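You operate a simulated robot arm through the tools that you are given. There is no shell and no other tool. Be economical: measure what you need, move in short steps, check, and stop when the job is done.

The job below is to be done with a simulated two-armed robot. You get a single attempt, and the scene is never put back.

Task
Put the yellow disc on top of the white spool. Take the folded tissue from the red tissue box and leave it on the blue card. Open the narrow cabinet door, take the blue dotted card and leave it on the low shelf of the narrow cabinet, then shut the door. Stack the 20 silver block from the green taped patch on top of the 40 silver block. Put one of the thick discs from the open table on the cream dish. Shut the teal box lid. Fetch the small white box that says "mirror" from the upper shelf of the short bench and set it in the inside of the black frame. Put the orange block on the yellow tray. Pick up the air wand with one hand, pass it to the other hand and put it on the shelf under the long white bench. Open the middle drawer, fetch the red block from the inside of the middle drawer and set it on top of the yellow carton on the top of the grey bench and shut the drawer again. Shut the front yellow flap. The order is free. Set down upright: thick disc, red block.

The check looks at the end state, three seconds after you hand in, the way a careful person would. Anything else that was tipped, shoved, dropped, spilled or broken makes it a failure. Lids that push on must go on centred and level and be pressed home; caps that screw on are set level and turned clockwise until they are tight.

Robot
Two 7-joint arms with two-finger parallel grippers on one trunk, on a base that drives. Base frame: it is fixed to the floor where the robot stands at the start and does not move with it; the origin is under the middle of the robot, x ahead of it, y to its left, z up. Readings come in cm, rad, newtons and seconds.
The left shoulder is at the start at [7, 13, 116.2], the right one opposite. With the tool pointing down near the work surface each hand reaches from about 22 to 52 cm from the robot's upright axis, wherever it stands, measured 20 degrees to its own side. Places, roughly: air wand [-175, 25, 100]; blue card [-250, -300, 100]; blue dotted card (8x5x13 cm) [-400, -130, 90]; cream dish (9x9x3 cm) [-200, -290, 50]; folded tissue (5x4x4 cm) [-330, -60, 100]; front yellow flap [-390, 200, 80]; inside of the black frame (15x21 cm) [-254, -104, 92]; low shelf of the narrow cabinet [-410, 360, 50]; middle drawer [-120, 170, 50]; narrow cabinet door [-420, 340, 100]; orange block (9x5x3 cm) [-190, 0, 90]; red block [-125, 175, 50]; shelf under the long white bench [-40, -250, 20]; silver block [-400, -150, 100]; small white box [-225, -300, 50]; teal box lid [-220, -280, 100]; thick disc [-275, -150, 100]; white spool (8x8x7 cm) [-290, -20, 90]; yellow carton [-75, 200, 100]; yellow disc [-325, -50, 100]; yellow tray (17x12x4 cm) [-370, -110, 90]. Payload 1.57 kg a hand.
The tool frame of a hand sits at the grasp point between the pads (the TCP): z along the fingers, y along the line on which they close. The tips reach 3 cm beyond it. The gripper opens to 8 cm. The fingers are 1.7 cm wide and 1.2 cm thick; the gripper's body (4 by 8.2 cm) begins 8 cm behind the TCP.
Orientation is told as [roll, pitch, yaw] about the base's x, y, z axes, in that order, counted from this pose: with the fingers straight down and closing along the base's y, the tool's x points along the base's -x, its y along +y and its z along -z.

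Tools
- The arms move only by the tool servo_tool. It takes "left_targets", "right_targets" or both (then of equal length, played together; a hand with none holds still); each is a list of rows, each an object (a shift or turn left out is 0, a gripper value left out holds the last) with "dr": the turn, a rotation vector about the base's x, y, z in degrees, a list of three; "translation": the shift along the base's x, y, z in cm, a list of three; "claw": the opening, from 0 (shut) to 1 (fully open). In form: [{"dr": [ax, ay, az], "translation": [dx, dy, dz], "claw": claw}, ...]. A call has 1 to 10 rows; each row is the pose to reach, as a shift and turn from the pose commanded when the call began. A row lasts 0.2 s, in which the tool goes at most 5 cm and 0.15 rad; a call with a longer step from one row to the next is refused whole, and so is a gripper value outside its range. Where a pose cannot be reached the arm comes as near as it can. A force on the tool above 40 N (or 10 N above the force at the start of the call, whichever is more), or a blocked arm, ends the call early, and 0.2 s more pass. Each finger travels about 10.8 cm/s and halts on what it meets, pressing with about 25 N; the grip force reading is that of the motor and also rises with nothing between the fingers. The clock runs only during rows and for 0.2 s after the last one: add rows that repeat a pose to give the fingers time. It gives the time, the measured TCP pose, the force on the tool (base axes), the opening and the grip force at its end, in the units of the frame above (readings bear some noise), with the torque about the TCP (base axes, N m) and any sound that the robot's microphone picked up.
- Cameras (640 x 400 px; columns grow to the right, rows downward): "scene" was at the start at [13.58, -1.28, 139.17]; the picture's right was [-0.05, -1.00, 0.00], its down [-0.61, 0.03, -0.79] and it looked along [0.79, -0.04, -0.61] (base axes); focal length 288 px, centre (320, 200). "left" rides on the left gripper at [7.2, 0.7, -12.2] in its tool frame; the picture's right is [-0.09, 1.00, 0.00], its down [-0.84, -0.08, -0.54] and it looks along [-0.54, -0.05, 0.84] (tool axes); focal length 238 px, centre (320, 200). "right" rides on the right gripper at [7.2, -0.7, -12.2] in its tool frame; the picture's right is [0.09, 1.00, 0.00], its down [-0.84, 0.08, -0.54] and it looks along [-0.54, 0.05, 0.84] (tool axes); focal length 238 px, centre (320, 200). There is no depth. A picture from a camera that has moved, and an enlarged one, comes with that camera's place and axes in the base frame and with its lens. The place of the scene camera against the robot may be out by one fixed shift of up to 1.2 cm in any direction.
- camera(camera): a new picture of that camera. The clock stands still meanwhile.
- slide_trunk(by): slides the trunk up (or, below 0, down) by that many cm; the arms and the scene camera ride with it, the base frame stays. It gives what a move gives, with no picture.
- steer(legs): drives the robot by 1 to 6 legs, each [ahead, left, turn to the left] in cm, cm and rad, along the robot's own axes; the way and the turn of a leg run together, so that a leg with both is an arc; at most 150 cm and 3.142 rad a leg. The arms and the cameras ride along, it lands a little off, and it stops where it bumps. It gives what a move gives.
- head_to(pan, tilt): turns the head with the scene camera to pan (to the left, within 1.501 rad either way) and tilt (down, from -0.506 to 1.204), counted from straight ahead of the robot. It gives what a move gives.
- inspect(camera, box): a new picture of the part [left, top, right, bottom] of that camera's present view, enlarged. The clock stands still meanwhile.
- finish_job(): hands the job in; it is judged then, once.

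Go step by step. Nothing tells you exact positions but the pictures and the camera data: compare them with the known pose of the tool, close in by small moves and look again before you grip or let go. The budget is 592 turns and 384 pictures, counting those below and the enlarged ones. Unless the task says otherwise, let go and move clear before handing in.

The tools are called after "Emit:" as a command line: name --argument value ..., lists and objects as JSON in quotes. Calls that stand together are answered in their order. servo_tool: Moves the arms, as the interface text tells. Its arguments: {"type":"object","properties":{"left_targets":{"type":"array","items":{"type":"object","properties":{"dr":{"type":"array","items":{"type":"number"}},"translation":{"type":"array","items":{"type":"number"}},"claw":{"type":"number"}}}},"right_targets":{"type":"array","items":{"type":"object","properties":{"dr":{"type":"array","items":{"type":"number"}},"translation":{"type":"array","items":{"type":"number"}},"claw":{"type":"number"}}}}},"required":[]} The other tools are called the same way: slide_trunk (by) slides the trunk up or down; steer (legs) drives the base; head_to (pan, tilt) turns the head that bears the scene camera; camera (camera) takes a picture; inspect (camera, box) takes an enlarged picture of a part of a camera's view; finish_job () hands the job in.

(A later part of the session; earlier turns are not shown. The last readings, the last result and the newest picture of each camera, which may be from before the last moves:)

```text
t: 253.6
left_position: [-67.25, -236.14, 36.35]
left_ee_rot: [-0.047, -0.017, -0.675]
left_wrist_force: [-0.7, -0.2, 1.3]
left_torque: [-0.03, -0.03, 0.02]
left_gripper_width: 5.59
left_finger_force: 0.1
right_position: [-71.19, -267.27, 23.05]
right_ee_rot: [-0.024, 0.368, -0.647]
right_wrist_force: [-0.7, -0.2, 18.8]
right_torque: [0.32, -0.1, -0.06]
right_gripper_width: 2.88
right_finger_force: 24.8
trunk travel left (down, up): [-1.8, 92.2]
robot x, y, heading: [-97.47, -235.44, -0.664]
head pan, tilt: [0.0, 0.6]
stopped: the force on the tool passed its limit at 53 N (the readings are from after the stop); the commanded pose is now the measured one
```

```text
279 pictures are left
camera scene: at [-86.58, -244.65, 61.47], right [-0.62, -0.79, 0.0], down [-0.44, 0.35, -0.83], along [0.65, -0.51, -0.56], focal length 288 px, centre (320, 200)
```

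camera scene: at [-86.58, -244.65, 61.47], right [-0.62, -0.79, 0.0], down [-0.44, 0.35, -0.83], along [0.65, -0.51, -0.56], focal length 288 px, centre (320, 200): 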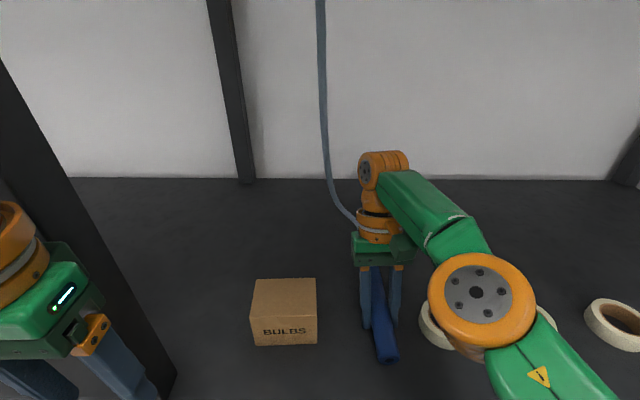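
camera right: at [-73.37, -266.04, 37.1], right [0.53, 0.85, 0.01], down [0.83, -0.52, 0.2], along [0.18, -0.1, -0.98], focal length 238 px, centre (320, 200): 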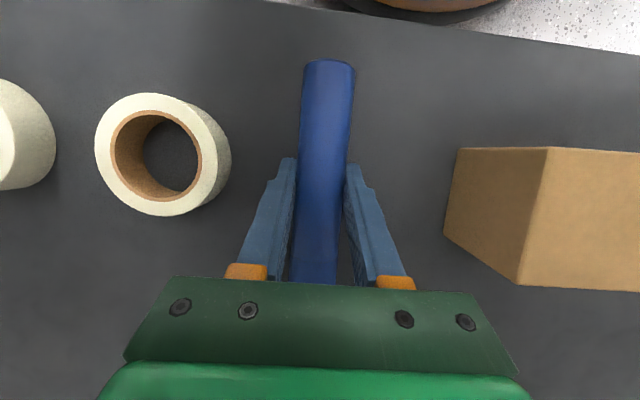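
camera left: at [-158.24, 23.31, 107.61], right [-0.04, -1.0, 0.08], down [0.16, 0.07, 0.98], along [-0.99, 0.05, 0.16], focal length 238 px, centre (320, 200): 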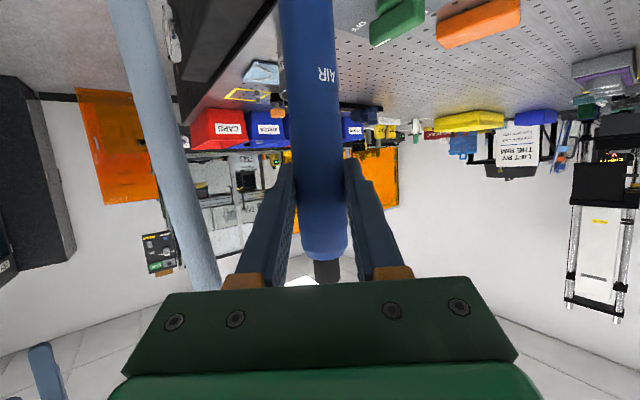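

Contact. Release the wand gently.

Emit:
servo_tool --right_targets '[{"claw": 0.4}, {"claw": 0.45}, {"claw": 0.5}, {"claw": 0.6}]'

Emit:
servo_tool --right_targets '[{"translation": [0, 0, 1.5]}, {"translation": [0, 0, 4]}, {"translation": [0, 0, 7]}]'

Emit:
camera --camera "right"

Emit:
camera --camera "scene"

```text
t: 254.6
left_position: [-67.4, -236.22, 36.61]
left_ee_rot: [-0.049, -0.018, -0.678]
left_wrist_force: [-0.3, -1.0, -0.3]
left_torque: [-0.02, 0.03, -0.02]
left_gripper_width: 5.61
left_finger_force: 0.1
right_position: [-71.23, -267.24, 23.26]
right_ee_rot: [-0.028, 0.363, -0.653]
right_wrist_force: [-11.2, -13.6, 27.5]
right_torque: [0.04, 0.14, 0.02]
right_gripper_width: 3.21
right_finger_force: 0.1
trunk travel left (down, up): [-1.8, 92.2]
robot x, y, heading: [-97.09, -235.78, -0.664]
head pan, tilt: [0.0, 0.6]
```

```text
t: 255.4
left_position: [-67.21, -236.14, 36.4]
left_ee_rot: [-0.049, -0.014, -0.675]
left_wrist_force: [0.0, 0.3, 0.2]
left_torque: [-0.04, -0.01, -0.02]
left_gripper_width: 5.57
left_finger_force: 0.0
right_position: [-72.23, -266.18, 29.43]
right_ee_rot: [-0.024, 0.368, -0.648]
right_wrist_force: [-0.1, -0.2, 0.0]
right_torque: [0.03, 0.0, -0.01]
right_gripper_width: 4.8
right_finger_force: 0.1
right hand out of reach, approached as far as the arm can: row 2, 3
trunk travel left (down, up): [-1.8, 92.2]
robot x, y, heading: [-97.09, -235.37, -0.662]
head pan, tilt: [0.0, 0.6]
```

```text
278 pictures are left
camera right: at [-74.44, -265.08, 43.46], right [0.53, 0.85, 0.01], down [0.83, -0.52, 0.2], along [0.18, -0.1, -0.98], focal length 238 px, centre (320, 200)
```

right: 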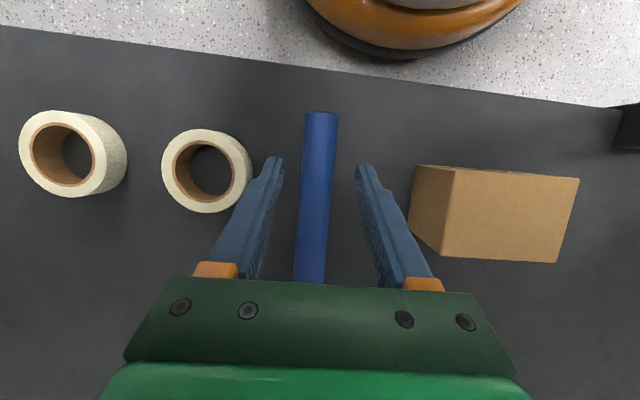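

```text
277 pictures are left
camera scene: at [-86.44, -244.78, 61.42], right [-0.62, -0.79, 0.0], down [-0.45, 0.35, -0.83], along [0.65, -0.51, -0.57], focal length 288 px, centre (320, 200)
```

scene: 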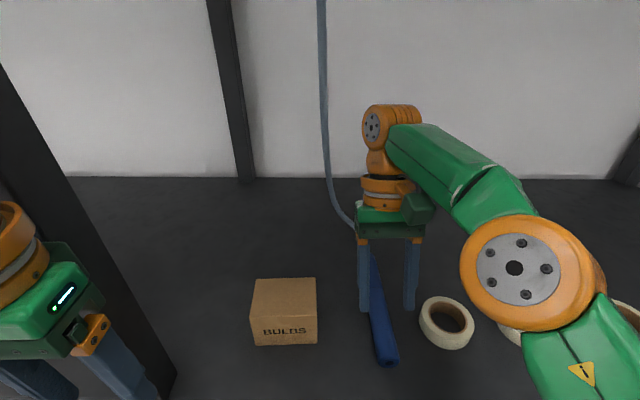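

The wand lies on the shelf. Back straight out and raise the trunk.

Emit:
steer --legs '[[-60, 0, 0]]'

Emit:
slide_trunk --by 40

Emit:
camera --camera "scene"

```text
t: 258.8
left_position: [-113.96, -199.75, 36.37]
left_ee_rot: [-0.05, -0.014, -0.682]
left_wrist_force: [0.9, -0.7, 0.1]
left_torque: [0.01, -0.01, 0.01]
left_gripper_width: 5.6
left_finger_force: 0.0
right_position: [-118.92, -229.69, 29.64]
right_ee_rot: [-0.026, 0.366, -0.654]
right_wrist_force: [-0.4, 0.6, -0.9]
right_torque: [0.01, -0.03, 0.02]
right_gripper_width: 4.78
right_finger_force: 0.1
trunk travel left (down, up): [-1.8, 92.2]
robot x, y, heading: [-143.74, -198.98, -0.67]
head pan, tilt: [0.0, 0.6]
```

```text
t: 262.6
left_position: [-113.89, -199.65, 76.39]
left_ee_rot: [-0.049, -0.014, -0.681]
left_wrist_force: [-0.1, 0.0, 0.4]
left_torque: [0.0, -0.02, -0.02]
left_gripper_width: 5.6
left_finger_force: 0.0
right_position: [-118.94, -229.77, 69.49]
right_ee_rot: [-0.023, 0.367, -0.653]
right_wrist_force: [0.3, 0.1, 0.2]
right_torque: [-0.01, 0.03, 0.01]
right_gripper_width: 4.81
right_finger_force: 0.1
trunk travel left (down, up): [-41.8, 52.2]
robot x, y, heading: [-143.69, -198.6, -0.668]
head pan, tilt: [0.0, 0.6]
```

```text
276 pictures are left
camera scene: at [-133.09, -208.17, 101.42], right [-0.62, -0.78, 0.0], down [-0.44, 0.35, -0.82], along [0.65, -0.51, -0.57], focal length 288 px, centre (320, 200)
```

scene: 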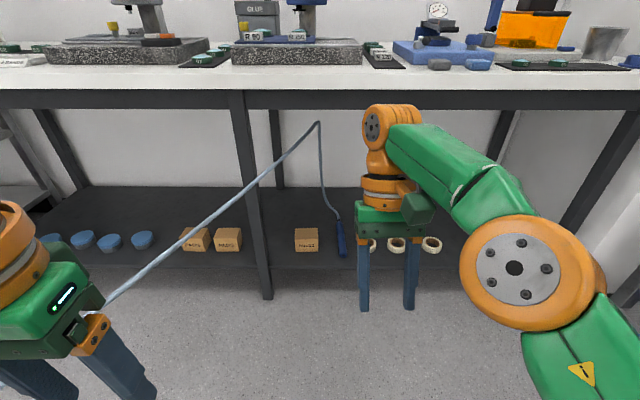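

Wand done. Now square the right hand, raise, and turn to the short bench.

Emit:
servo_tool --right_targets '[{"dr": [-4.3, -5.5, 0], "translation": [1, -1, 2]}, {"dr": [-8.6, -11, 0], "translation": [2, -2, 4]}, {"dr": [-13, -16.5, 0], "translation": [3, -3, 6]}, {"dr": [-13, -16.5, 0], "translation": [3, -3, 6]}]'

Emit:
slide_trunk --by 40

Emit:
steer --legs '[[0, 0, -1.587]]'

Emit:
camera --camera "scene"

```text
t: 263.6
left_position: [-113.83, -199.61, 76.36]
left_ee_rot: [-0.048, -0.013, -0.679]
left_wrist_force: [0.8, 0.4, 0.6]
left_torque: [-0.02, -0.02, -0.01]
left_gripper_width: 5.59
left_finger_force: 0.0
right_position: [-116.02, -232.76, 75.47]
right_ee_rot: [-0.03, -0.002, -0.651]
right_wrist_force: [0.2, -0.1, 0.0]
right_torque: [0.02, 0.02, 0.0]
right_gripper_width: 4.82
right_finger_force: 0.0
trunk travel left (down, up): [-41.8, 52.2]
robot x, y, heading: [-143.53, -198.9, -0.668]
head pan, tilt: [0.0, 0.6]
```

```text
t: 267.4
left_position: [-113.92, -199.61, 116.39]
left_ee_rot: [-0.049, -0.014, -0.681]
left_wrist_force: [0.4, -0.6, 0.0]
left_torque: [0.01, 0.01, 0.02]
left_gripper_width: 5.62
left_finger_force: 0.0
right_position: [-116.11, -232.76, 115.48]
right_ee_rot: [-0.028, 0.002, -0.653]
right_wrist_force: [0.1, 0.8, 0.8]
right_torque: [0.03, -0.01, -0.01]
right_gripper_width: 4.79
right_finger_force: 0.0
trunk travel left (down, up): [-81.8, 12.2]
robot x, y, heading: [-144.32, -198.87, -0.667]
head pan, tilt: [0.0, 0.6]
```

```text
t: 271.7
left_position: [-145.34, -228.81, 116.49]
left_ee_rot: [-0.049, -0.014, -2.268]
left_wrist_force: [0.3, 0.6, -0.1]
left_torque: [-0.01, 0.01, -0.03]
left_gripper_width: 5.6
left_finger_force: 0.0
right_position: [-178.37, -225.91, 115.53]
right_ee_rot: [-0.029, 0.003, -2.241]
right_wrist_force: [0.0, -0.6, -0.2]
right_torque: [0.0, 0.0, -0.02]
right_gripper_width: 4.79
right_finger_force: 0.1
trunk travel left (down, up): [-81.8, 12.2]
robot x, y, heading: [-143.65, -199.03, -2.254]
head pan, tilt: [0.0, 0.6]
```

```text
275 pictures are left
camera scene: at [-152.72, -210.33, 141.42], right [-0.77, 0.63, 0.0], down [0.36, 0.44, -0.83], along [-0.52, -0.64, -0.57], focal length 288 px, centre (320, 200)
```

scene: 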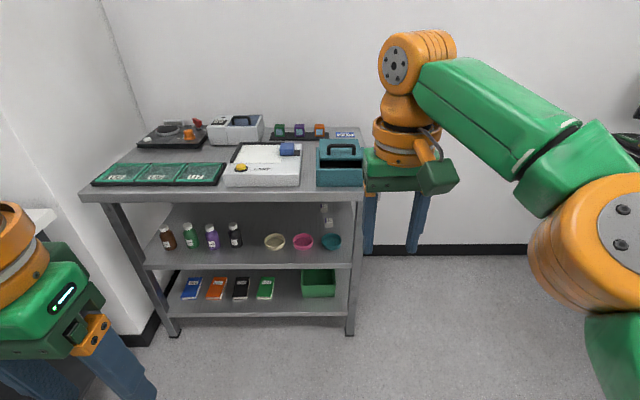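

Emit:
inspect --camera "scene" --box '[80, 110, 380, 310]'

Emit:
inspect --camera "scene" --box '[260, 180, 370, 260]'

```text
2.00 times, centred on (230, 210) of scene
camera zoom: at [-152.72, -210.33, 141.42], right [-0.77, 0.63, 0.0], down [0.36, 0.44, -0.83], along [-0.52, -0.64, -0.57], focal length 576 px, centre (500, 180)
```

zoom: 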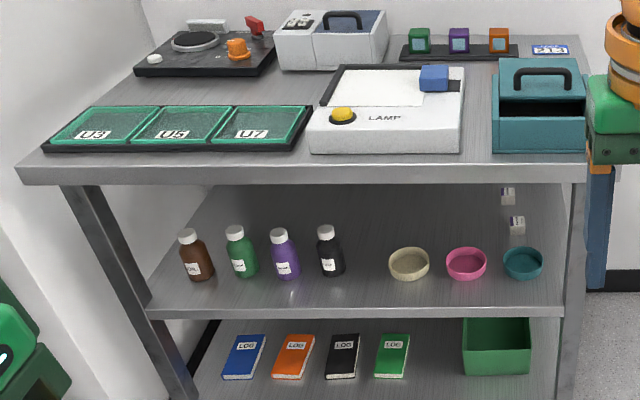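

```text
5.00 times, centred on (315, 220) of scene
camera zoom: at [-152.72, -210.33, 141.42], right [-0.77, 0.63, 0.0], down [0.36, 0.44, -0.83], along [-0.52, -0.64, -0.57], focal length 1439 px, centre (345, 100)
```

zoom: 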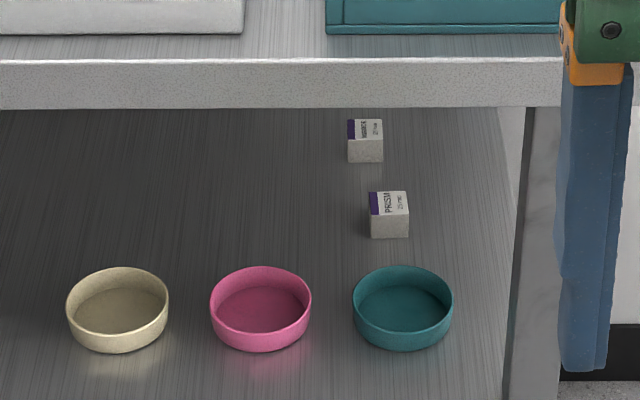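

I see PRISM and (probably) MIRROR boxes on the middle shelf, cream dish, teal box with open lid, blue card at back right. First approach to shut the teal lid; raise the hands and go closer.

Emit:
servo_tool --right_targets '[{"translation": [0, 0, 4], "claw": 0.3}, {"translation": [0, 0, 8], "claw": 0}]' --left_targets '[{"translation": [0, 0, 3]}, {"translation": [0, 0, 6]}]'

Emit:
steer --legs '[[38, 0, 0]]'

Emit:
camera --camera "scene"

Emit:
camera --camera "right"

```text
t: 272.3
left_position: [-145.25, -228.44, 122.61]
left_ee_rot: [-0.049, -0.016, -2.269]
left_wrist_force: [0.5, -1.2, 0.6]
left_torque: [0.0, 0.04, 0.0]
left_gripper_width: 5.61
left_finger_force: 0.0
right_position: [-176.3, -224.42, 120.47]
right_ee_rot: [-0.03, -0.002, -2.238]
right_wrist_force: [-0.4, 0.2, 0.2]
right_torque: [-0.04, 0.0, -0.04]
right_gripper_width: 0.0
right_finger_force: 21.4
right hand out of reach, approached as far as the arm can: row 1, 2
trunk travel left (down, up): [-81.8, 12.2]
robot x, y, heading: [-143.89, -198.59, -2.254]
head pan, tilt: [0.0, 0.6]
```

```text
t: 274.7
left_position: [-169.52, -258.14, 122.51]
left_ee_rot: [-0.048, -0.015, -2.27]
left_wrist_force: [0.2, -0.2, -0.9]
left_torque: [0.03, 0.0, -0.02]
left_gripper_width: 5.58
left_finger_force: 0.1
right_position: [-200.69, -254.0, 120.49]
right_ee_rot: [-0.031, -0.001, -2.242]
right_wrist_force: [-0.4, 0.0, 0.3]
right_torque: [-0.05, 0.0, -0.01]
right_gripper_width: 0.0
right_finger_force: 21.3
trunk travel left (down, up): [-81.8, 12.2]
robot x, y, heading: [-168.3, -228.48, -2.263]
head pan, tilt: [0.0, 0.6]
```

```text
272 pictures are left
camera scene: at [-176.9, -239.75, 141.45], right [-0.77, 0.63, 0.0], down [0.36, 0.44, -0.83], along [-0.52, -0.64, -0.56], focal length 288 px, centre (320, 200)
```

scene: 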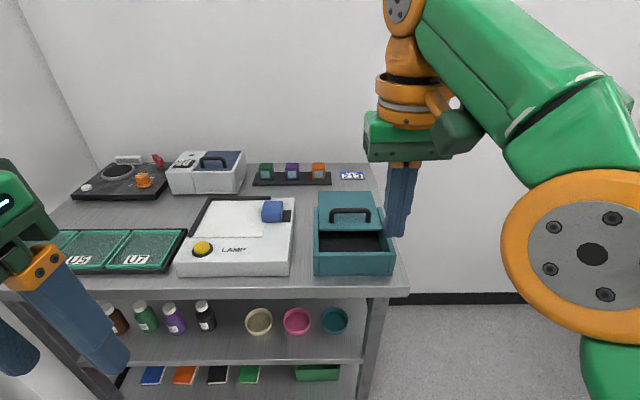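

```text
271 pictures are left
camera right: at [-196.61, -248.1, 132.65], right [0.84, -0.55, -0.03], down [-0.45, -0.71, 0.54], along [-0.32, -0.44, -0.84], focal length 238 px, centre (320, 200)
```

right: 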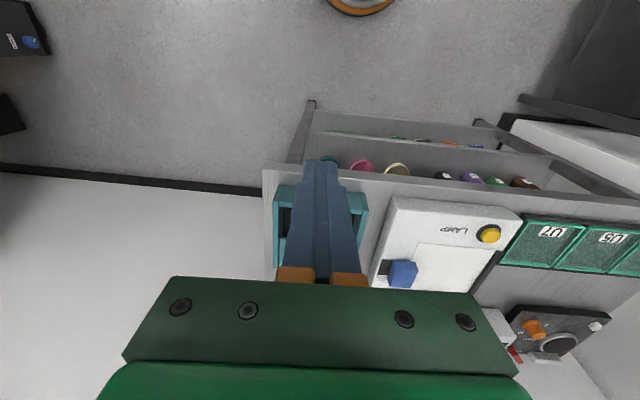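

Emit:
inspect --camera "scene" --box '[240, 150, 420, 290]'

Emit:
inspect --camera "right" --box '[250, 100, 450, 290]'

```text
2.86 times, centred on (330, 220) of scene
camera zoom: at [-176.9, -239.75, 141.45], right [-0.77, 0.63, 0.0], down [0.36, 0.44, -0.83], along [-0.52, -0.64, -0.56], focal length 822 px, centre (291, 143)
```

zoom: 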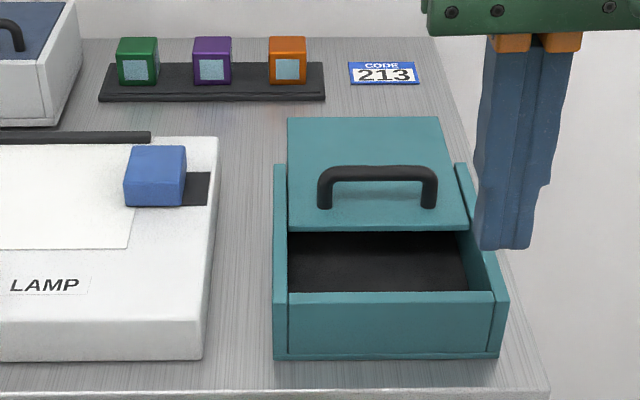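

```text
2.11 times, centred on (350, 195) of right
camera zoom: at [-196.61, -248.1, 132.65], right [0.84, -0.55, -0.03], down [-0.45, -0.71, 0.54], along [-0.32, -0.44, -0.84], focal length 502 px, centre (257, 210)
```

zoom: 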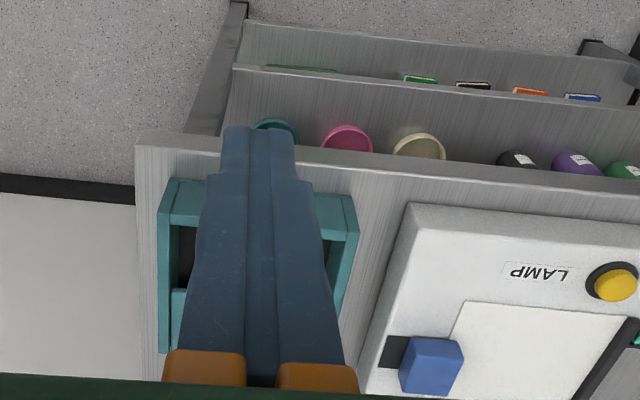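

It is a sliding lid, pushed back ~7 cm. I'll hook behind its handle with closed fingers and slide it forward. Drive in 27 cm.

Emit:
steer --legs '[[27, 0, 0.01]]'

Emit:
camera --camera "right"

Emit:
camera --camera "scene"

```text
t: 276.6
left_position: [-185.92, -278.87, 122.55]
left_ee_rot: [-0.048, -0.016, -2.258]
left_wrist_force: [0.5, 1.1, -1.0]
left_torque: [0.0, 0.01, -0.01]
left_gripper_width: 5.61
left_finger_force: 0.1
right_position: [-217.13, -275.05, 120.42]
right_ee_rot: [-0.031, -0.003, -2.229]
right_wrist_force: [-0.8, 0.3, 0.6]
right_torque: [-0.03, -0.01, 0.01]
right_gripper_width: 0.03
right_finger_force: 21.3
trunk travel left (down, up): [-81.8, 12.2]
robot x, y, heading: [-185.29, -249.27, -2.246]
head pan, tilt: [0.0, 0.6]
```

```text
268 pictures are left
camera right: at [-213.17, -269.16, 132.67], right [0.84, -0.54, -0.03], down [-0.44, -0.72, 0.54], along [-0.31, -0.44, -0.84], focal length 238 px, centre (320, 200)
```

right: 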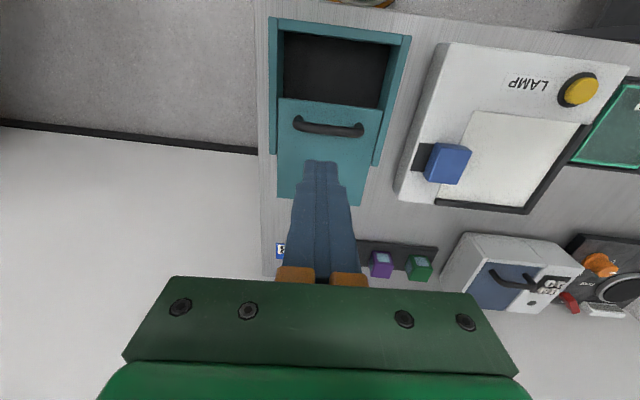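

```text
267 pictures are left
camera scene: at [-193.56, -260.57, 141.46], right [-0.78, 0.62, 0.0], down [0.35, 0.44, -0.83], along [-0.52, -0.65, -0.56], focal length 288 px, centre (320, 200)
```

scene: 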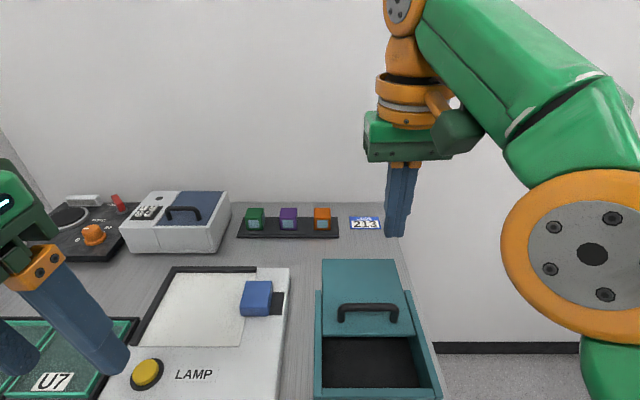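

Handle is ~2.5 cm ahead of the fingertips' line. Move 5 cm ahead and descend to just above lid level behind the handle, checking midway.

Emit:
servo_tool --right_targets '[{"translation": [-1.6, -2, 0]}, {"translation": [-3.2, -4, 0]}, {"translation": [-3.2, -4, -4]}, {"translation": [-3.2, -4, -8]}, {"translation": [-3.2, -4, -12]}]'

Emit:
camera --camera "right"

Emit:
inspect --camera "scene" --box '[300, 200, 460, 400]'

```text
t: 277.8
left_position: [-186.27, -279.22, 122.48]
left_ee_rot: [-0.046, -0.013, -2.258]
left_wrist_force: [0.5, -1.0, -0.4]
left_torque: [0.0, 0.0, 0.0]
left_gripper_width: 5.61
left_finger_force: 0.1
right_position: [-220.62, -279.29, 108.34]
right_ee_rot: [-0.028, 0.001, -2.227]
right_wrist_force: [-0.4, -0.9, 0.0]
right_torque: [-0.03, 0.0, 0.01]
right_gripper_width: 0.0
right_finger_force: 21.3
right hand out of reach, approached as far as the arm can: row 1, 2, 3, 4
trunk travel left (down, up): [-81.8, 12.2]
robot x, y, heading: [-184.97, -249.22, -2.244]
head pan, tilt: [0.0, 0.6]
```

```text
266 pictures are left
camera right: at [-216.57, -273.29, 120.54], right [0.84, -0.54, -0.03], down [-0.44, -0.72, 0.54], along [-0.31, -0.44, -0.84], focal length 238 px, centre (320, 200)
```

right: 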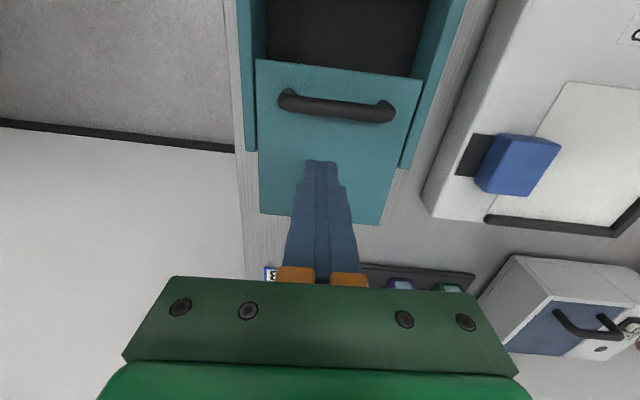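

```text
2.00 times, centred on (380, 300) of scene
camera zoom: at [-193.86, -260.8, 141.42], right [-0.78, 0.63, 0.0], down [0.35, 0.44, -0.82], along [-0.52, -0.64, -0.57], focal length 576 px, centre (200, 0)
```

zoom: 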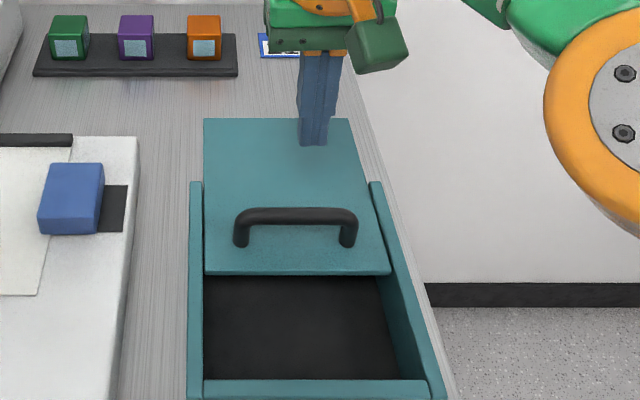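

Behind the handle by 3 cm. Descend, then pull toward me.

Emit:
servo_tool --right_targets '[{"translation": [0, 0, -3]}, {"translation": [0, 0, -6]}, {"translation": [0, 0, -8]}]'

Emit:
inspect --camera "right" --box '[220, 0, 460, 200]'

```text
t: 278.6
left_position: [-186.22, -279.21, 122.4]
left_ee_rot: [-0.048, -0.013, -2.259]
left_wrist_force: [0.6, -0.3, -0.3]
left_torque: [0.0, 0.0, 0.02]
left_gripper_width: 5.59
left_finger_force: 0.1
right_position: [-220.57, -279.36, 100.07]
right_ee_rot: [-0.03, 0.0, -2.229]
right_wrist_force: [-0.1, 0.0, -0.6]
right_torque: [0.04, -0.01, -0.02]
right_gripper_width: 0.02
right_finger_force: 21.6
trunk travel left (down, up): [-81.8, 12.2]
robot x, y, heading: [-185.24, -248.89, -2.248]
head pan, tilt: [0.0, 0.6]
```

```text
2.00 times, centred on (340, 100) of right
camera zoom: at [-216.55, -273.44, 112.39], right [0.84, -0.54, -0.03], down [-0.44, -0.72, 0.54], along [-0.31, -0.44, -0.84], focal length 477 px, centre (280, 400)
```

zoom: 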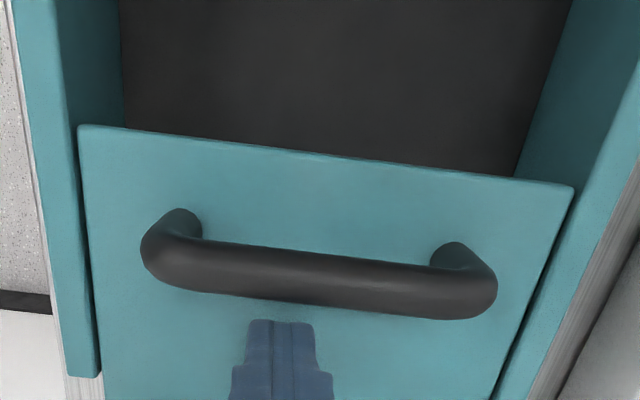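

Fingers are right behind the bar. Pull toward the robot.

Emit:
servo_tool --right_targets '[{"translation": [0.6, 0.8, 0]}, {"translation": [1.2, 1.6, 0]}, {"translation": [1.9, 2.35, 0]}, {"translation": [2.5, 3.1, 0]}, {"translation": [3.1, 3.9, 0]}, {"translation": [3.75, 4.7, 0]}, {"translation": [4.4, 5.5, 0]}, {"translation": [5, 6.25, 0]}]'

Emit:
camera --camera "right"

```text
t: 280.4
left_position: [-186.05, -279.15, 122.44]
left_ee_rot: [-0.05, -0.014, -2.257]
left_wrist_force: [0.2, -0.3, 0.5]
left_torque: [0.0, 0.04, 0.0]
left_gripper_width: 5.6
left_finger_force: 0.1
right_position: [-215.74, -273.11, 100.35]
right_ee_rot: [-0.031, 0.0, -2.228]
right_wrist_force: [-1.3, -0.3, -0.3]
right_torque: [0.0, -0.01, 0.03]
right_gripper_width: 0.01
right_finger_force: 21.3
trunk travel left (down, up): [-81.8, 12.2]
robot x, y, heading: [-185.27, -249.13, -2.245]
head pan, tilt: [0.0, 0.6]
```

```text
263 pictures are left
camera right: at [-211.62, -267.16, 112.6], right [0.84, -0.54, -0.03], down [-0.44, -0.72, 0.54], along [-0.31, -0.44, -0.84], focal length 238 px, centre (320, 200)
```

right: 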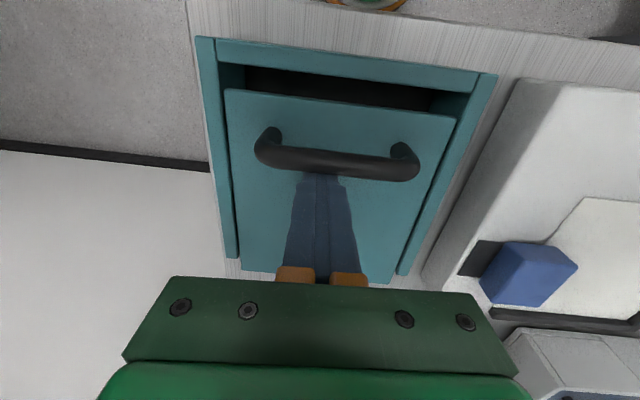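

Works. Pull the remaining ~3 cm until it stops.

Emit:
servo_tool --right_targets '[{"translation": [0.6, 0.8, 0]}, {"translation": [1.2, 1.6, 0]}, {"translation": [1.8, 2.3, 0]}, {"translation": [2.3, 2.9, 0]}, {"translation": [2.8, 3.5, 0]}]'

Emit:
camera --camera "right"

```text
t: 281.2
left_position: [-186.96, -280.22, 122.14]
left_ee_rot: [-0.049, -0.004, -2.256]
left_wrist_force: [0.3, 0.1, 0.0]
left_torque: [-0.02, 0.02, -0.01]
left_gripper_width: 5.62
left_finger_force: 0.0
right_position: [-214.67, -272.09, 100.21]
right_ee_rot: [-0.029, -0.009, -2.237]
right_wrist_force: [-16.3, -21.0, -2.2]
right_torque: [0.0, 0.28, 0.02]
right_gripper_width: 0.0
right_finger_force: 21.5
trunk travel left (down, up): [-81.8, 12.2]
robot x, y, heading: [-184.97, -249.5, -2.242]
head pan, tilt: [0.0, 0.6]
stopped in row 4 (right hand): the force on the tool passed its limit at 45 N (the readings are from after the stop); the commanded pose is now the measured one
```

```text
262 pictures are left
camera right: at [-210.65, -265.96, 112.32], right [0.84, -0.54, -0.03], down [-0.44, -0.71, 0.55], along [-0.32, -0.45, -0.84], focal length 238 px, centre (320, 200)
```

right: 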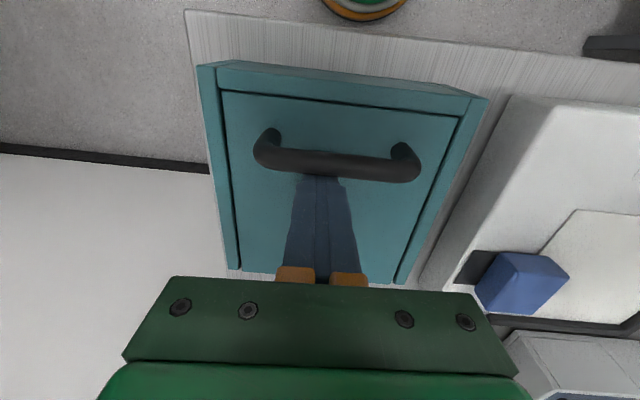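

Lid shut. Raise the hand, back off and lower to look into the shelves.

Emit:
servo_tool --right_targets '[{"translation": [-0.5, -0.6, 0]}, {"translation": [-0.5, -0.6, 4]}, {"translation": [-0.5, -0.6, 8]}, {"translation": [-0.5, -0.6, 12], "claw": 0.7}]'

Emit:
steer --legs '[[-38, 0, -0.01]]'

Emit:
slide_trunk --by -40

Emit:
head_to --pan 0 --tilt 0.5

Emit:
camera --camera "scene"

```text
t: 282.2
left_position: [-186.13, -279.19, 122.51]
left_ee_rot: [-0.049, -0.013, -2.257]
left_wrist_force: [-0.5, 0.6, 0.5]
left_torque: [0.01, 0.01, -0.02]
left_gripper_width: 5.6
left_finger_force: 0.0
right_position: [-214.25, -271.86, 112.49]
right_ee_rot: [-0.03, -0.011, -2.236]
right_wrist_force: [0.1, 0.3, 0.6]
right_torque: [0.01, 0.01, 0.0]
right_gripper_width: 5.6
right_finger_force: 0.0
trunk travel left (down, up): [-81.8, 12.2]
robot x, y, heading: [-184.77, -248.93, -2.25]
head pan, tilt: [0.0, 0.6]
```

```text
t: 284.7
left_position: [-162.23, -249.23, 122.43]
left_ee_rot: [-0.049, -0.014, -2.257]
left_wrist_force: [-0.1, -0.6, 1.4]
left_torque: [0.0, 0.0, 0.03]
left_gripper_width: 5.61
left_finger_force: 0.1
right_position: [-190.37, -241.84, 112.41]
right_ee_rot: [-0.028, -0.01, -2.232]
right_wrist_force: [-0.4, 0.0, -0.1]
right_torque: [0.0, -0.01, 0.01]
right_gripper_width: 5.6
right_finger_force: 0.0
trunk travel left (down, up): [-81.8, 12.2]
robot x, y, heading: [-160.9, -219.24, -2.243]
head pan, tilt: [0.0, 0.6]
```

```text
t: 288.5
left_position: [-162.18, -249.06, 82.53]
left_ee_rot: [-0.048, -0.015, -2.258]
left_wrist_force: [0.1, 0.1, 0.8]
left_torque: [-0.03, 0.01, 0.02]
left_gripper_width: 5.56
left_finger_force: 0.0
right_position: [-190.3, -241.77, 72.61]
right_ee_rot: [-0.029, -0.013, -2.234]
right_wrist_force: [-0.1, 0.0, 0.7]
right_torque: [0.0, -0.04, 0.01]
right_gripper_width: 5.58
right_finger_force: 0.0
trunk travel left (down, up): [-41.8, 52.2]
robot x, y, heading: [-161.48, -219.22, -2.246]
head pan, tilt: [0.0, 0.6]
```

```text
t: 289.2
left_position: [-162.14, -249.23, 82.5]
left_ee_rot: [-0.049, -0.015, -2.258]
left_wrist_force: [0.2, 0.0, -0.2]
left_torque: [0.0, -0.03, 0.02]
left_gripper_width: 5.6
left_finger_force: 0.1
right_position: [-190.27, -241.76, 72.48]
right_ee_rot: [-0.028, -0.012, -2.232]
right_wrist_force: [-0.7, -0.7, -0.1]
right_torque: [0.0, 0.01, 0.02]
right_gripper_width: 5.6
right_finger_force: 0.0
trunk travel left (down, up): [-41.8, 52.2]
robot x, y, heading: [-161.08, -219.24, -2.241]
head pan, tilt: [0.0, 0.499]
```

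```text
261 pictures are left
camera scene: at [-169.94, -231.02, 102.33], right [-0.78, 0.62, 0.0], down [0.3, 0.37, -0.88], along [-0.55, -0.69, -0.48], focal length 288 px, centre (320, 200)
```

scene: 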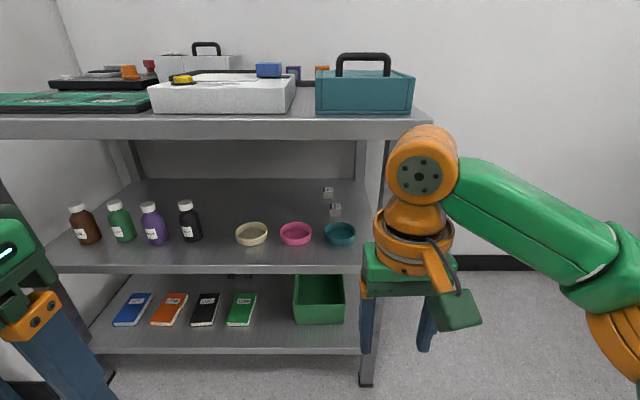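

Emit:
inspect --camera "scene" --box '[220, 165, 380, 265]'

Emit:
inspect --camera "scene" --box '[305, 180, 355, 220]'

```text
4.00 times, centred on (300, 215) of scene
camera zoom: at [-169.94, -231.02, 102.33], right [-0.78, 0.62, 0.0], down [0.3, 0.37, -0.88], along [-0.55, -0.69, -0.48], focal length 1151 px, centre (400, 140)
```

zoom: 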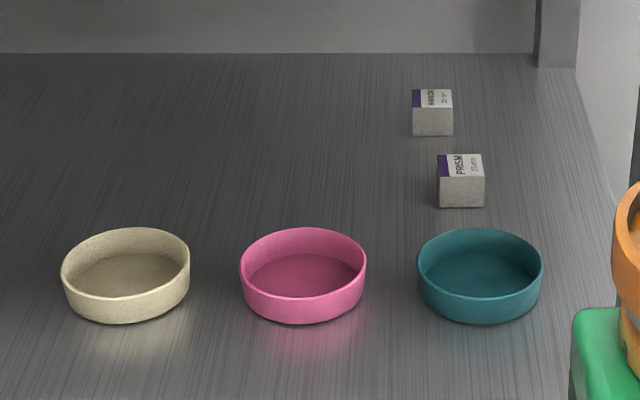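

```text
10.00 times, centred on (330, 200) of scene
camera zoom: at [-169.94, -231.02, 102.33], right [-0.78, 0.62, 0.0], down [0.3, 0.37, -0.88], along [-0.55, -0.69, -0.48], focal length 2878 px, centre (220, 200)
```

zoom: 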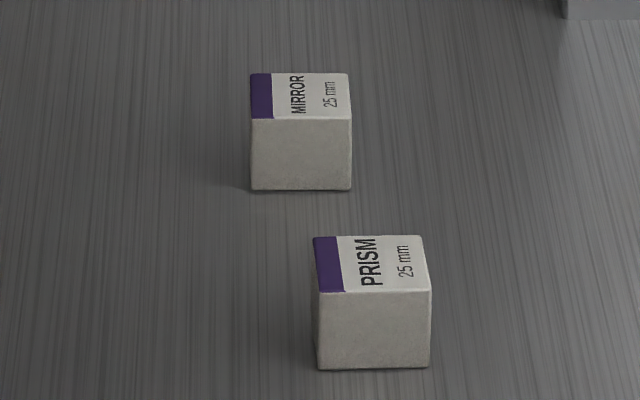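

MIRROR is the back box, at about (-226,-297.5,57) on the shelf (z≈55.5). I'll use the left hand sloping forward, coming from the left of the PRISM box.

Emit:
servo_tool --left_targets '[{"dr": [-5.9, 4.7, 0], "translation": [-1.2, -1.5, -1]}, {"dr": [-11.8, 9.3, 0], "translation": [-2.5, -3.1, -3]}, {"dr": [-17.6, 14, 0], "translation": [-3.7, -4.7, -5]}, {"dr": [-23.5, 18.7, 0], "translation": [-5, -6.2, -7]}, {"dr": [-29.4, 23.3, 0], "translation": [-6.2, -7.8, -9]}, {"dr": [-35.2, 28, 0], "translation": [-7.5, -9.4, -11]}, {"dr": [-41.1, 32.6, 0], "translation": [-8.7, -11, -13]}, {"dr": [-47, 37.3, 0], "translation": [-10, -12.5, -14]}]'

Emit:
servo_tool --left_targets '[{"dr": [0, 0, -7]}, {"dr": [0, 0, -14]}, {"dr": [0, 0, -20]}]'

Emit:
camera --camera "left"

Emit:
camera --camera "scene"

```text
t: 291.0
left_position: [-173.66, -263.54, 68.67]
left_ee_rot: [-0.027, -1.058, -2.267]
left_wrist_force: [-0.2, -0.3, -0.4]
left_torque: [0.0, 0.02, 0.03]
left_gripper_width: 5.58
left_finger_force: 0.0
left hand out of reach, approached as far as the arm can: row 6, 7, 8
right_position: [-190.24, -241.71, 72.41]
right_ee_rot: [-0.03, -0.01, -2.233]
right_wrist_force: [0.1, -0.1, 0.1]
right_torque: [0.0, 0.0, -0.01]
right_gripper_width: 5.6
right_finger_force: 0.1
trunk travel left (down, up): [-41.8, 52.2]
robot x, y, heading: [-161.06, -219.31, -2.243]
head pan, tilt: [0.0, 0.499]
```

```text
t: 291.8
left_position: [-173.54, -263.59, 68.79]
left_ee_rot: [-0.021, -1.061, -2.624]
left_wrist_force: [0.9, -1.3, -0.1]
left_torque: [-0.03, -0.02, 0.02]
left_gripper_width: 5.6
left_finger_force: 0.0
right_position: [-190.2, -241.82, 72.5]
right_ee_rot: [-0.03, -0.01, -2.233]
right_wrist_force: [-0.6, -0.3, 0.4]
right_torque: [-0.03, -0.02, 0.0]
right_gripper_width: 5.6
right_finger_force: 0.1
trunk travel left (down, up): [-41.8, 52.2]
robot x, y, heading: [-161.28, -219.29, -2.246]
head pan, tilt: [0.0, 0.499]
```

```text
258 pictures are left
camera left: at [-160.83, -257.51, 68.38], right [0.44, -0.9, 0.07], down [0.03, 0.09, 1.0], along [-0.9, -0.43, 0.06], focal length 238 px, centre (320, 200)
```

left: 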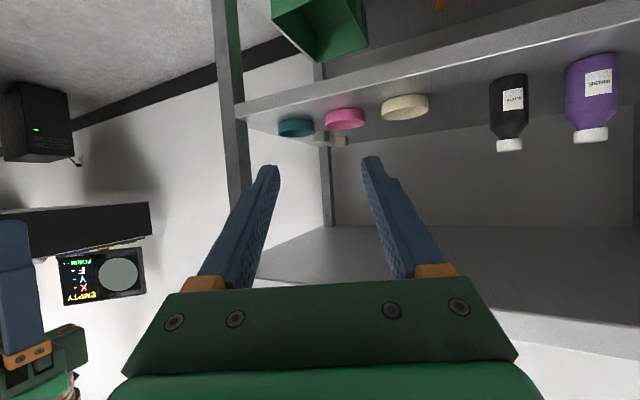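

```text
257 pictures are left
camera scene: at [-169.93, -231.03, 102.33], right [-0.78, 0.62, 0.0], down [0.3, 0.37, -0.88], along [-0.55, -0.69, -0.48], focal length 288 px, centre (320, 200)
```

scene: 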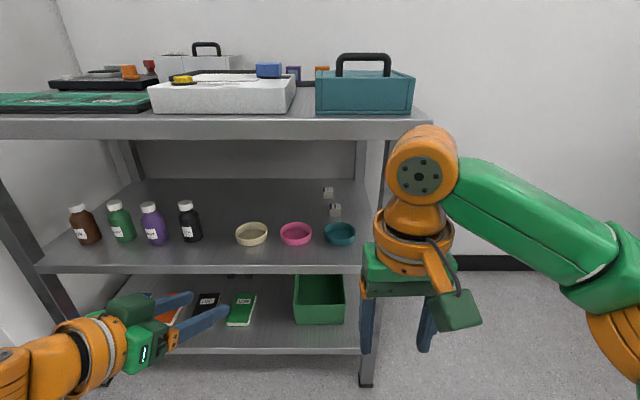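

I'll undo the yaw (the slope already clears the PRISM), tuck the right hand away to the side, then shift and drive in.

Emit:
servo_tool --left_targets '[{"dr": [0, 0, 8]}, {"dr": [0, 0, 16]}, {"dr": [0, 0, 22]}, {"dr": [0, 0, 22]}, {"dr": [0, 0, 22]}]' --right_targets '[{"translation": [-1.6, 3.8, 0]}, {"translation": [-3.2, 7.6, 0]}, {"translation": [-4.8, 11.4, 0]}, {"translation": [-6.4, 15.2, 0]}, {"translation": [-7.9, 19, 0]}]'

Emit:
steer --legs '[[0, -7, 0]]'

Emit:
camera --camera "left"

Emit:
camera --camera "scene"

```text
t: 293.0
left_position: [-173.61, -263.57, 68.76]
left_ee_rot: [-0.022, -1.06, -2.238]
left_wrist_force: [1.3, 0.6, 0.9]
left_torque: [0.02, -0.03, 0.0]
left_gripper_width: 5.59
left_finger_force: 0.1
right_position: [-198.09, -222.73, 72.68]
right_ee_rot: [-0.026, -0.012, -2.229]
right_wrist_force: [0.6, 0.3, -0.3]
right_torque: [-0.02, -0.04, 0.0]
right_gripper_width: 5.6
right_finger_force: 0.0
trunk travel left (down, up): [-41.8, 52.2]
robot x, y, heading: [-161.19, -219.09, -2.247]
head pan, tilt: [0.0, 0.499]
```

```text
t: 294.0
left_position: [-179.1, -259.38, 68.75]
left_ee_rot: [-0.02, -1.06, -2.238]
left_wrist_force: [-0.4, 0.3, 0.0]
left_torque: [-0.01, 0.01, 0.03]
left_gripper_width: 5.6
left_finger_force: 0.1
right_position: [-203.67, -218.39, 72.6]
right_ee_rot: [-0.027, -0.012, -2.234]
right_wrist_force: [-0.7, -0.6, -0.5]
right_torque: [-0.01, -0.02, 0.0]
right_gripper_width: 5.6
right_finger_force: 0.1
trunk travel left (down, up): [-41.8, 52.2]
robot x, y, heading: [-166.54, -214.49, -2.246]
head pan, tilt: [0.0, 0.499]
```

```text
256 pictures are left
camera left: at [-169.62, -248.75, 68.4], right [0.74, -0.67, 0.07], down [-0.01, 0.09, 1.0], along [-0.67, -0.74, 0.06], focal length 238 px, centre (320, 200)
```

left: 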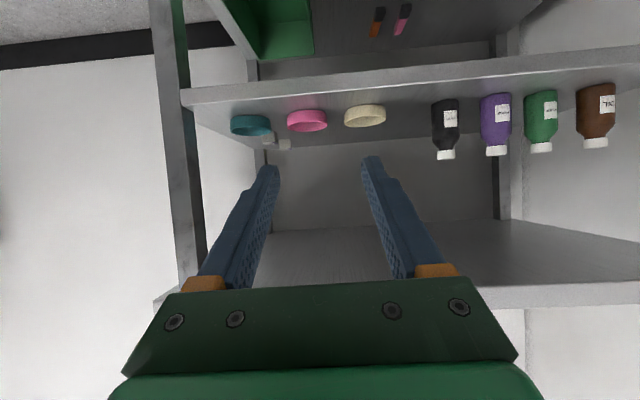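

```text
255 pictures are left
camera scene: at [-175.47, -226.61, 102.33], right [-0.78, 0.62, 0.0], down [0.3, 0.37, -0.88], along [-0.55, -0.69, -0.48], focal length 288 px, centre (320, 200)
```

scene: 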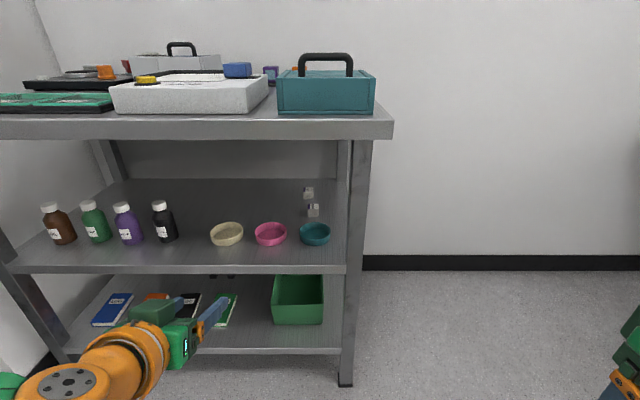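

Shift the left hand in line with the mirror box and lower, then drive in 38.

Emit:
servo_tool --left_targets '[{"translation": [-2.6, 2.1, -1.5]}, {"translation": [-5.2, 4.1, -3]}, {"translation": [-7.8, 6.2, -4.5]}, {"translation": [-10.2, 8.1, -5.7]}]'

Emit:
steer --legs '[[36, 0, 0]]'

Emit:
camera --camera "left"

Emit:
camera --camera "scene"

```text
t: 295.0
left_position: [-185.28, -254.48, 65.38]
left_ee_rot: [-0.022, -1.06, -2.236]
left_wrist_force: [-0.6, 0.0, -0.1]
left_torque: [-0.02, -0.02, 0.0]
left_gripper_width: 5.61
left_finger_force: 0.0
left hand out of reach, approached as far as the arm can: row 3, 4
right_position: [-203.61, -218.49, 72.6]
right_ee_rot: [-0.027, -0.013, -2.232]
right_wrist_force: [0.6, 0.2, -0.9]
right_torque: [0.01, 0.01, -0.01]
right_gripper_width: 5.6
right_finger_force: 0.1
trunk travel left (down, up): [-41.8, 52.2]
robot x, y, heading: [-166.23, -214.88, -2.244]
head pan, tilt: [0.0, 0.499]
```

```text
t: 297.3
left_position: [-208.37, -282.44, 65.29]
left_ee_rot: [-0.022, -1.06, -2.245]
left_wrist_force: [-0.9, -0.3, 0.1]
left_torque: [0.03, 0.01, 0.03]
left_gripper_width: 5.61
left_finger_force: 0.0
right_position: [-226.47, -246.4, 72.69]
right_ee_rot: [-0.028, -0.013, -2.24]
right_wrist_force: [-0.3, -0.4, -0.9]
right_torque: [-0.01, -0.01, -0.02]
right_gripper_width: 5.58
right_finger_force: 0.1
trunk travel left (down, up): [-41.8, 52.2]
robot x, y, heading: [-189.13, -243.03, -2.257]
head pan, tilt: [0.0, 0.499]
```

```text
254 pictures are left
camera left: at [-198.74, -272.08, 64.98], right [0.74, -0.67, 0.07], down [-0.01, 0.09, 1.0], along [-0.68, -0.73, 0.06], focal length 238 px, centre (320, 200)
```

left: 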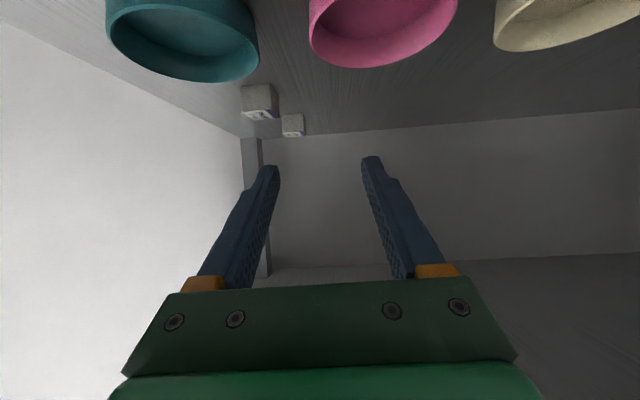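

```text
253 pictures are left
camera scene: at [-198.37, -254.88, 102.33], right [-0.78, 0.63, 0.0], down [0.3, 0.37, -0.88], along [-0.55, -0.68, -0.48], focal length 288 px, centre (320, 200)
```

scene: 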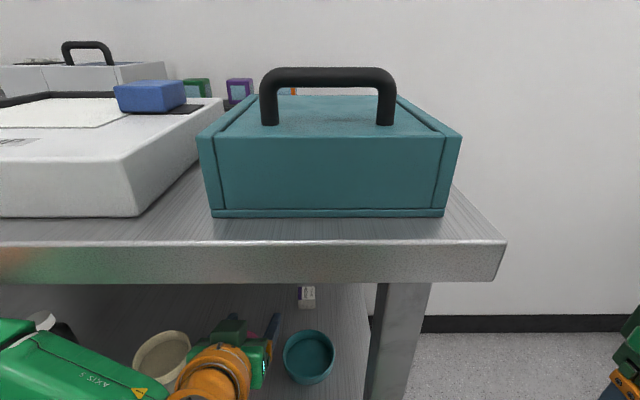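

Mirror box confirmed at (-226.6,-297.3). Nudge base ahead 6 and right 4.

Emit:
steer --legs '[[6, -4.2, 0]]'

Emit:
servo_tool --left_targets '[{"translation": [-2.5, -3.1, -0.8]}, {"translation": [-5, -6.2, -1.6]}, {"translation": [-6.3, -7.7, -2]}]'

Emit:
camera --camera "left"

```text
t: 298.3
left_position: [-210.22, -283.64, 65.9]
left_ee_rot: [-0.044, -1.073, -2.196]
left_wrist_force: [-1.1, 0.4, -0.3]
left_torque: [0.0, -0.01, 0.0]
left_gripper_width: 5.6
left_finger_force: 0.1
right_position: [-229.23, -247.68, 73.45]
right_ee_rot: [-0.037, -0.03, -2.215]
right_wrist_force: [0.5, 0.5, 0.0]
right_torque: [-0.03, 0.01, 0.0]
right_gripper_width: 5.61
right_finger_force: 0.1
trunk travel left (down, up): [-41.8, 52.2]
robot x, y, heading: [-193.1, -244.09, -2.227]
head pan, tilt: [0.0, 0.499]
stopped in leg 1: the robot was blocked; the commanded pose is now the measured one
```

```text
t: 299.1
left_position: [-214.55, -290.76, 65.48]
left_ee_rot: [-0.006, -1.072, -2.236]
left_wrist_force: [-0.9, -0.3, 0.3]
left_torque: [0.02, -0.01, -0.04]
left_gripper_width: 5.6
left_finger_force: 0.0
left hand out of reach, approached as far as the arm can: row 1, 2, 3
right_position: [-229.85, -246.62, 72.79]
right_ee_rot: [-0.022, -0.037, -2.22]
right_wrist_force: [-0.2, -0.2, -0.6]
right_torque: [-0.01, 0.0, 0.01]
right_gripper_width: 5.57
right_finger_force: 0.0
trunk travel left (down, up): [-41.8, 52.2]
robot x, y, heading: [-193.08, -244.15, -2.235]
head pan, tilt: [0.0, 0.499]
```

```text
252 pictures are left
camera left: at [-205.22, -280.08, 64.99], right [0.75, -0.65, 0.08], down [-0.01, 0.11, 0.99], along [-0.66, -0.75, 0.07], focal length 238 px, centre (320, 200)
```

left: 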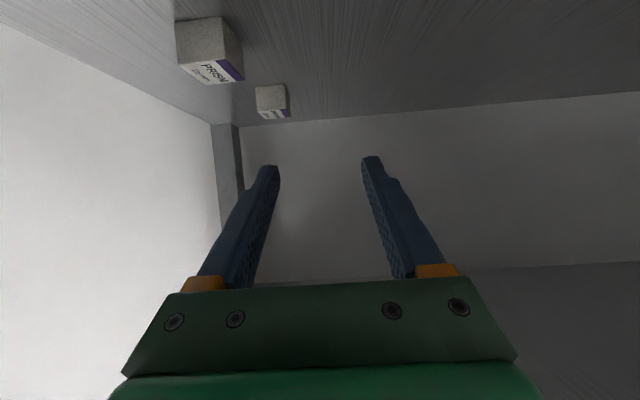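

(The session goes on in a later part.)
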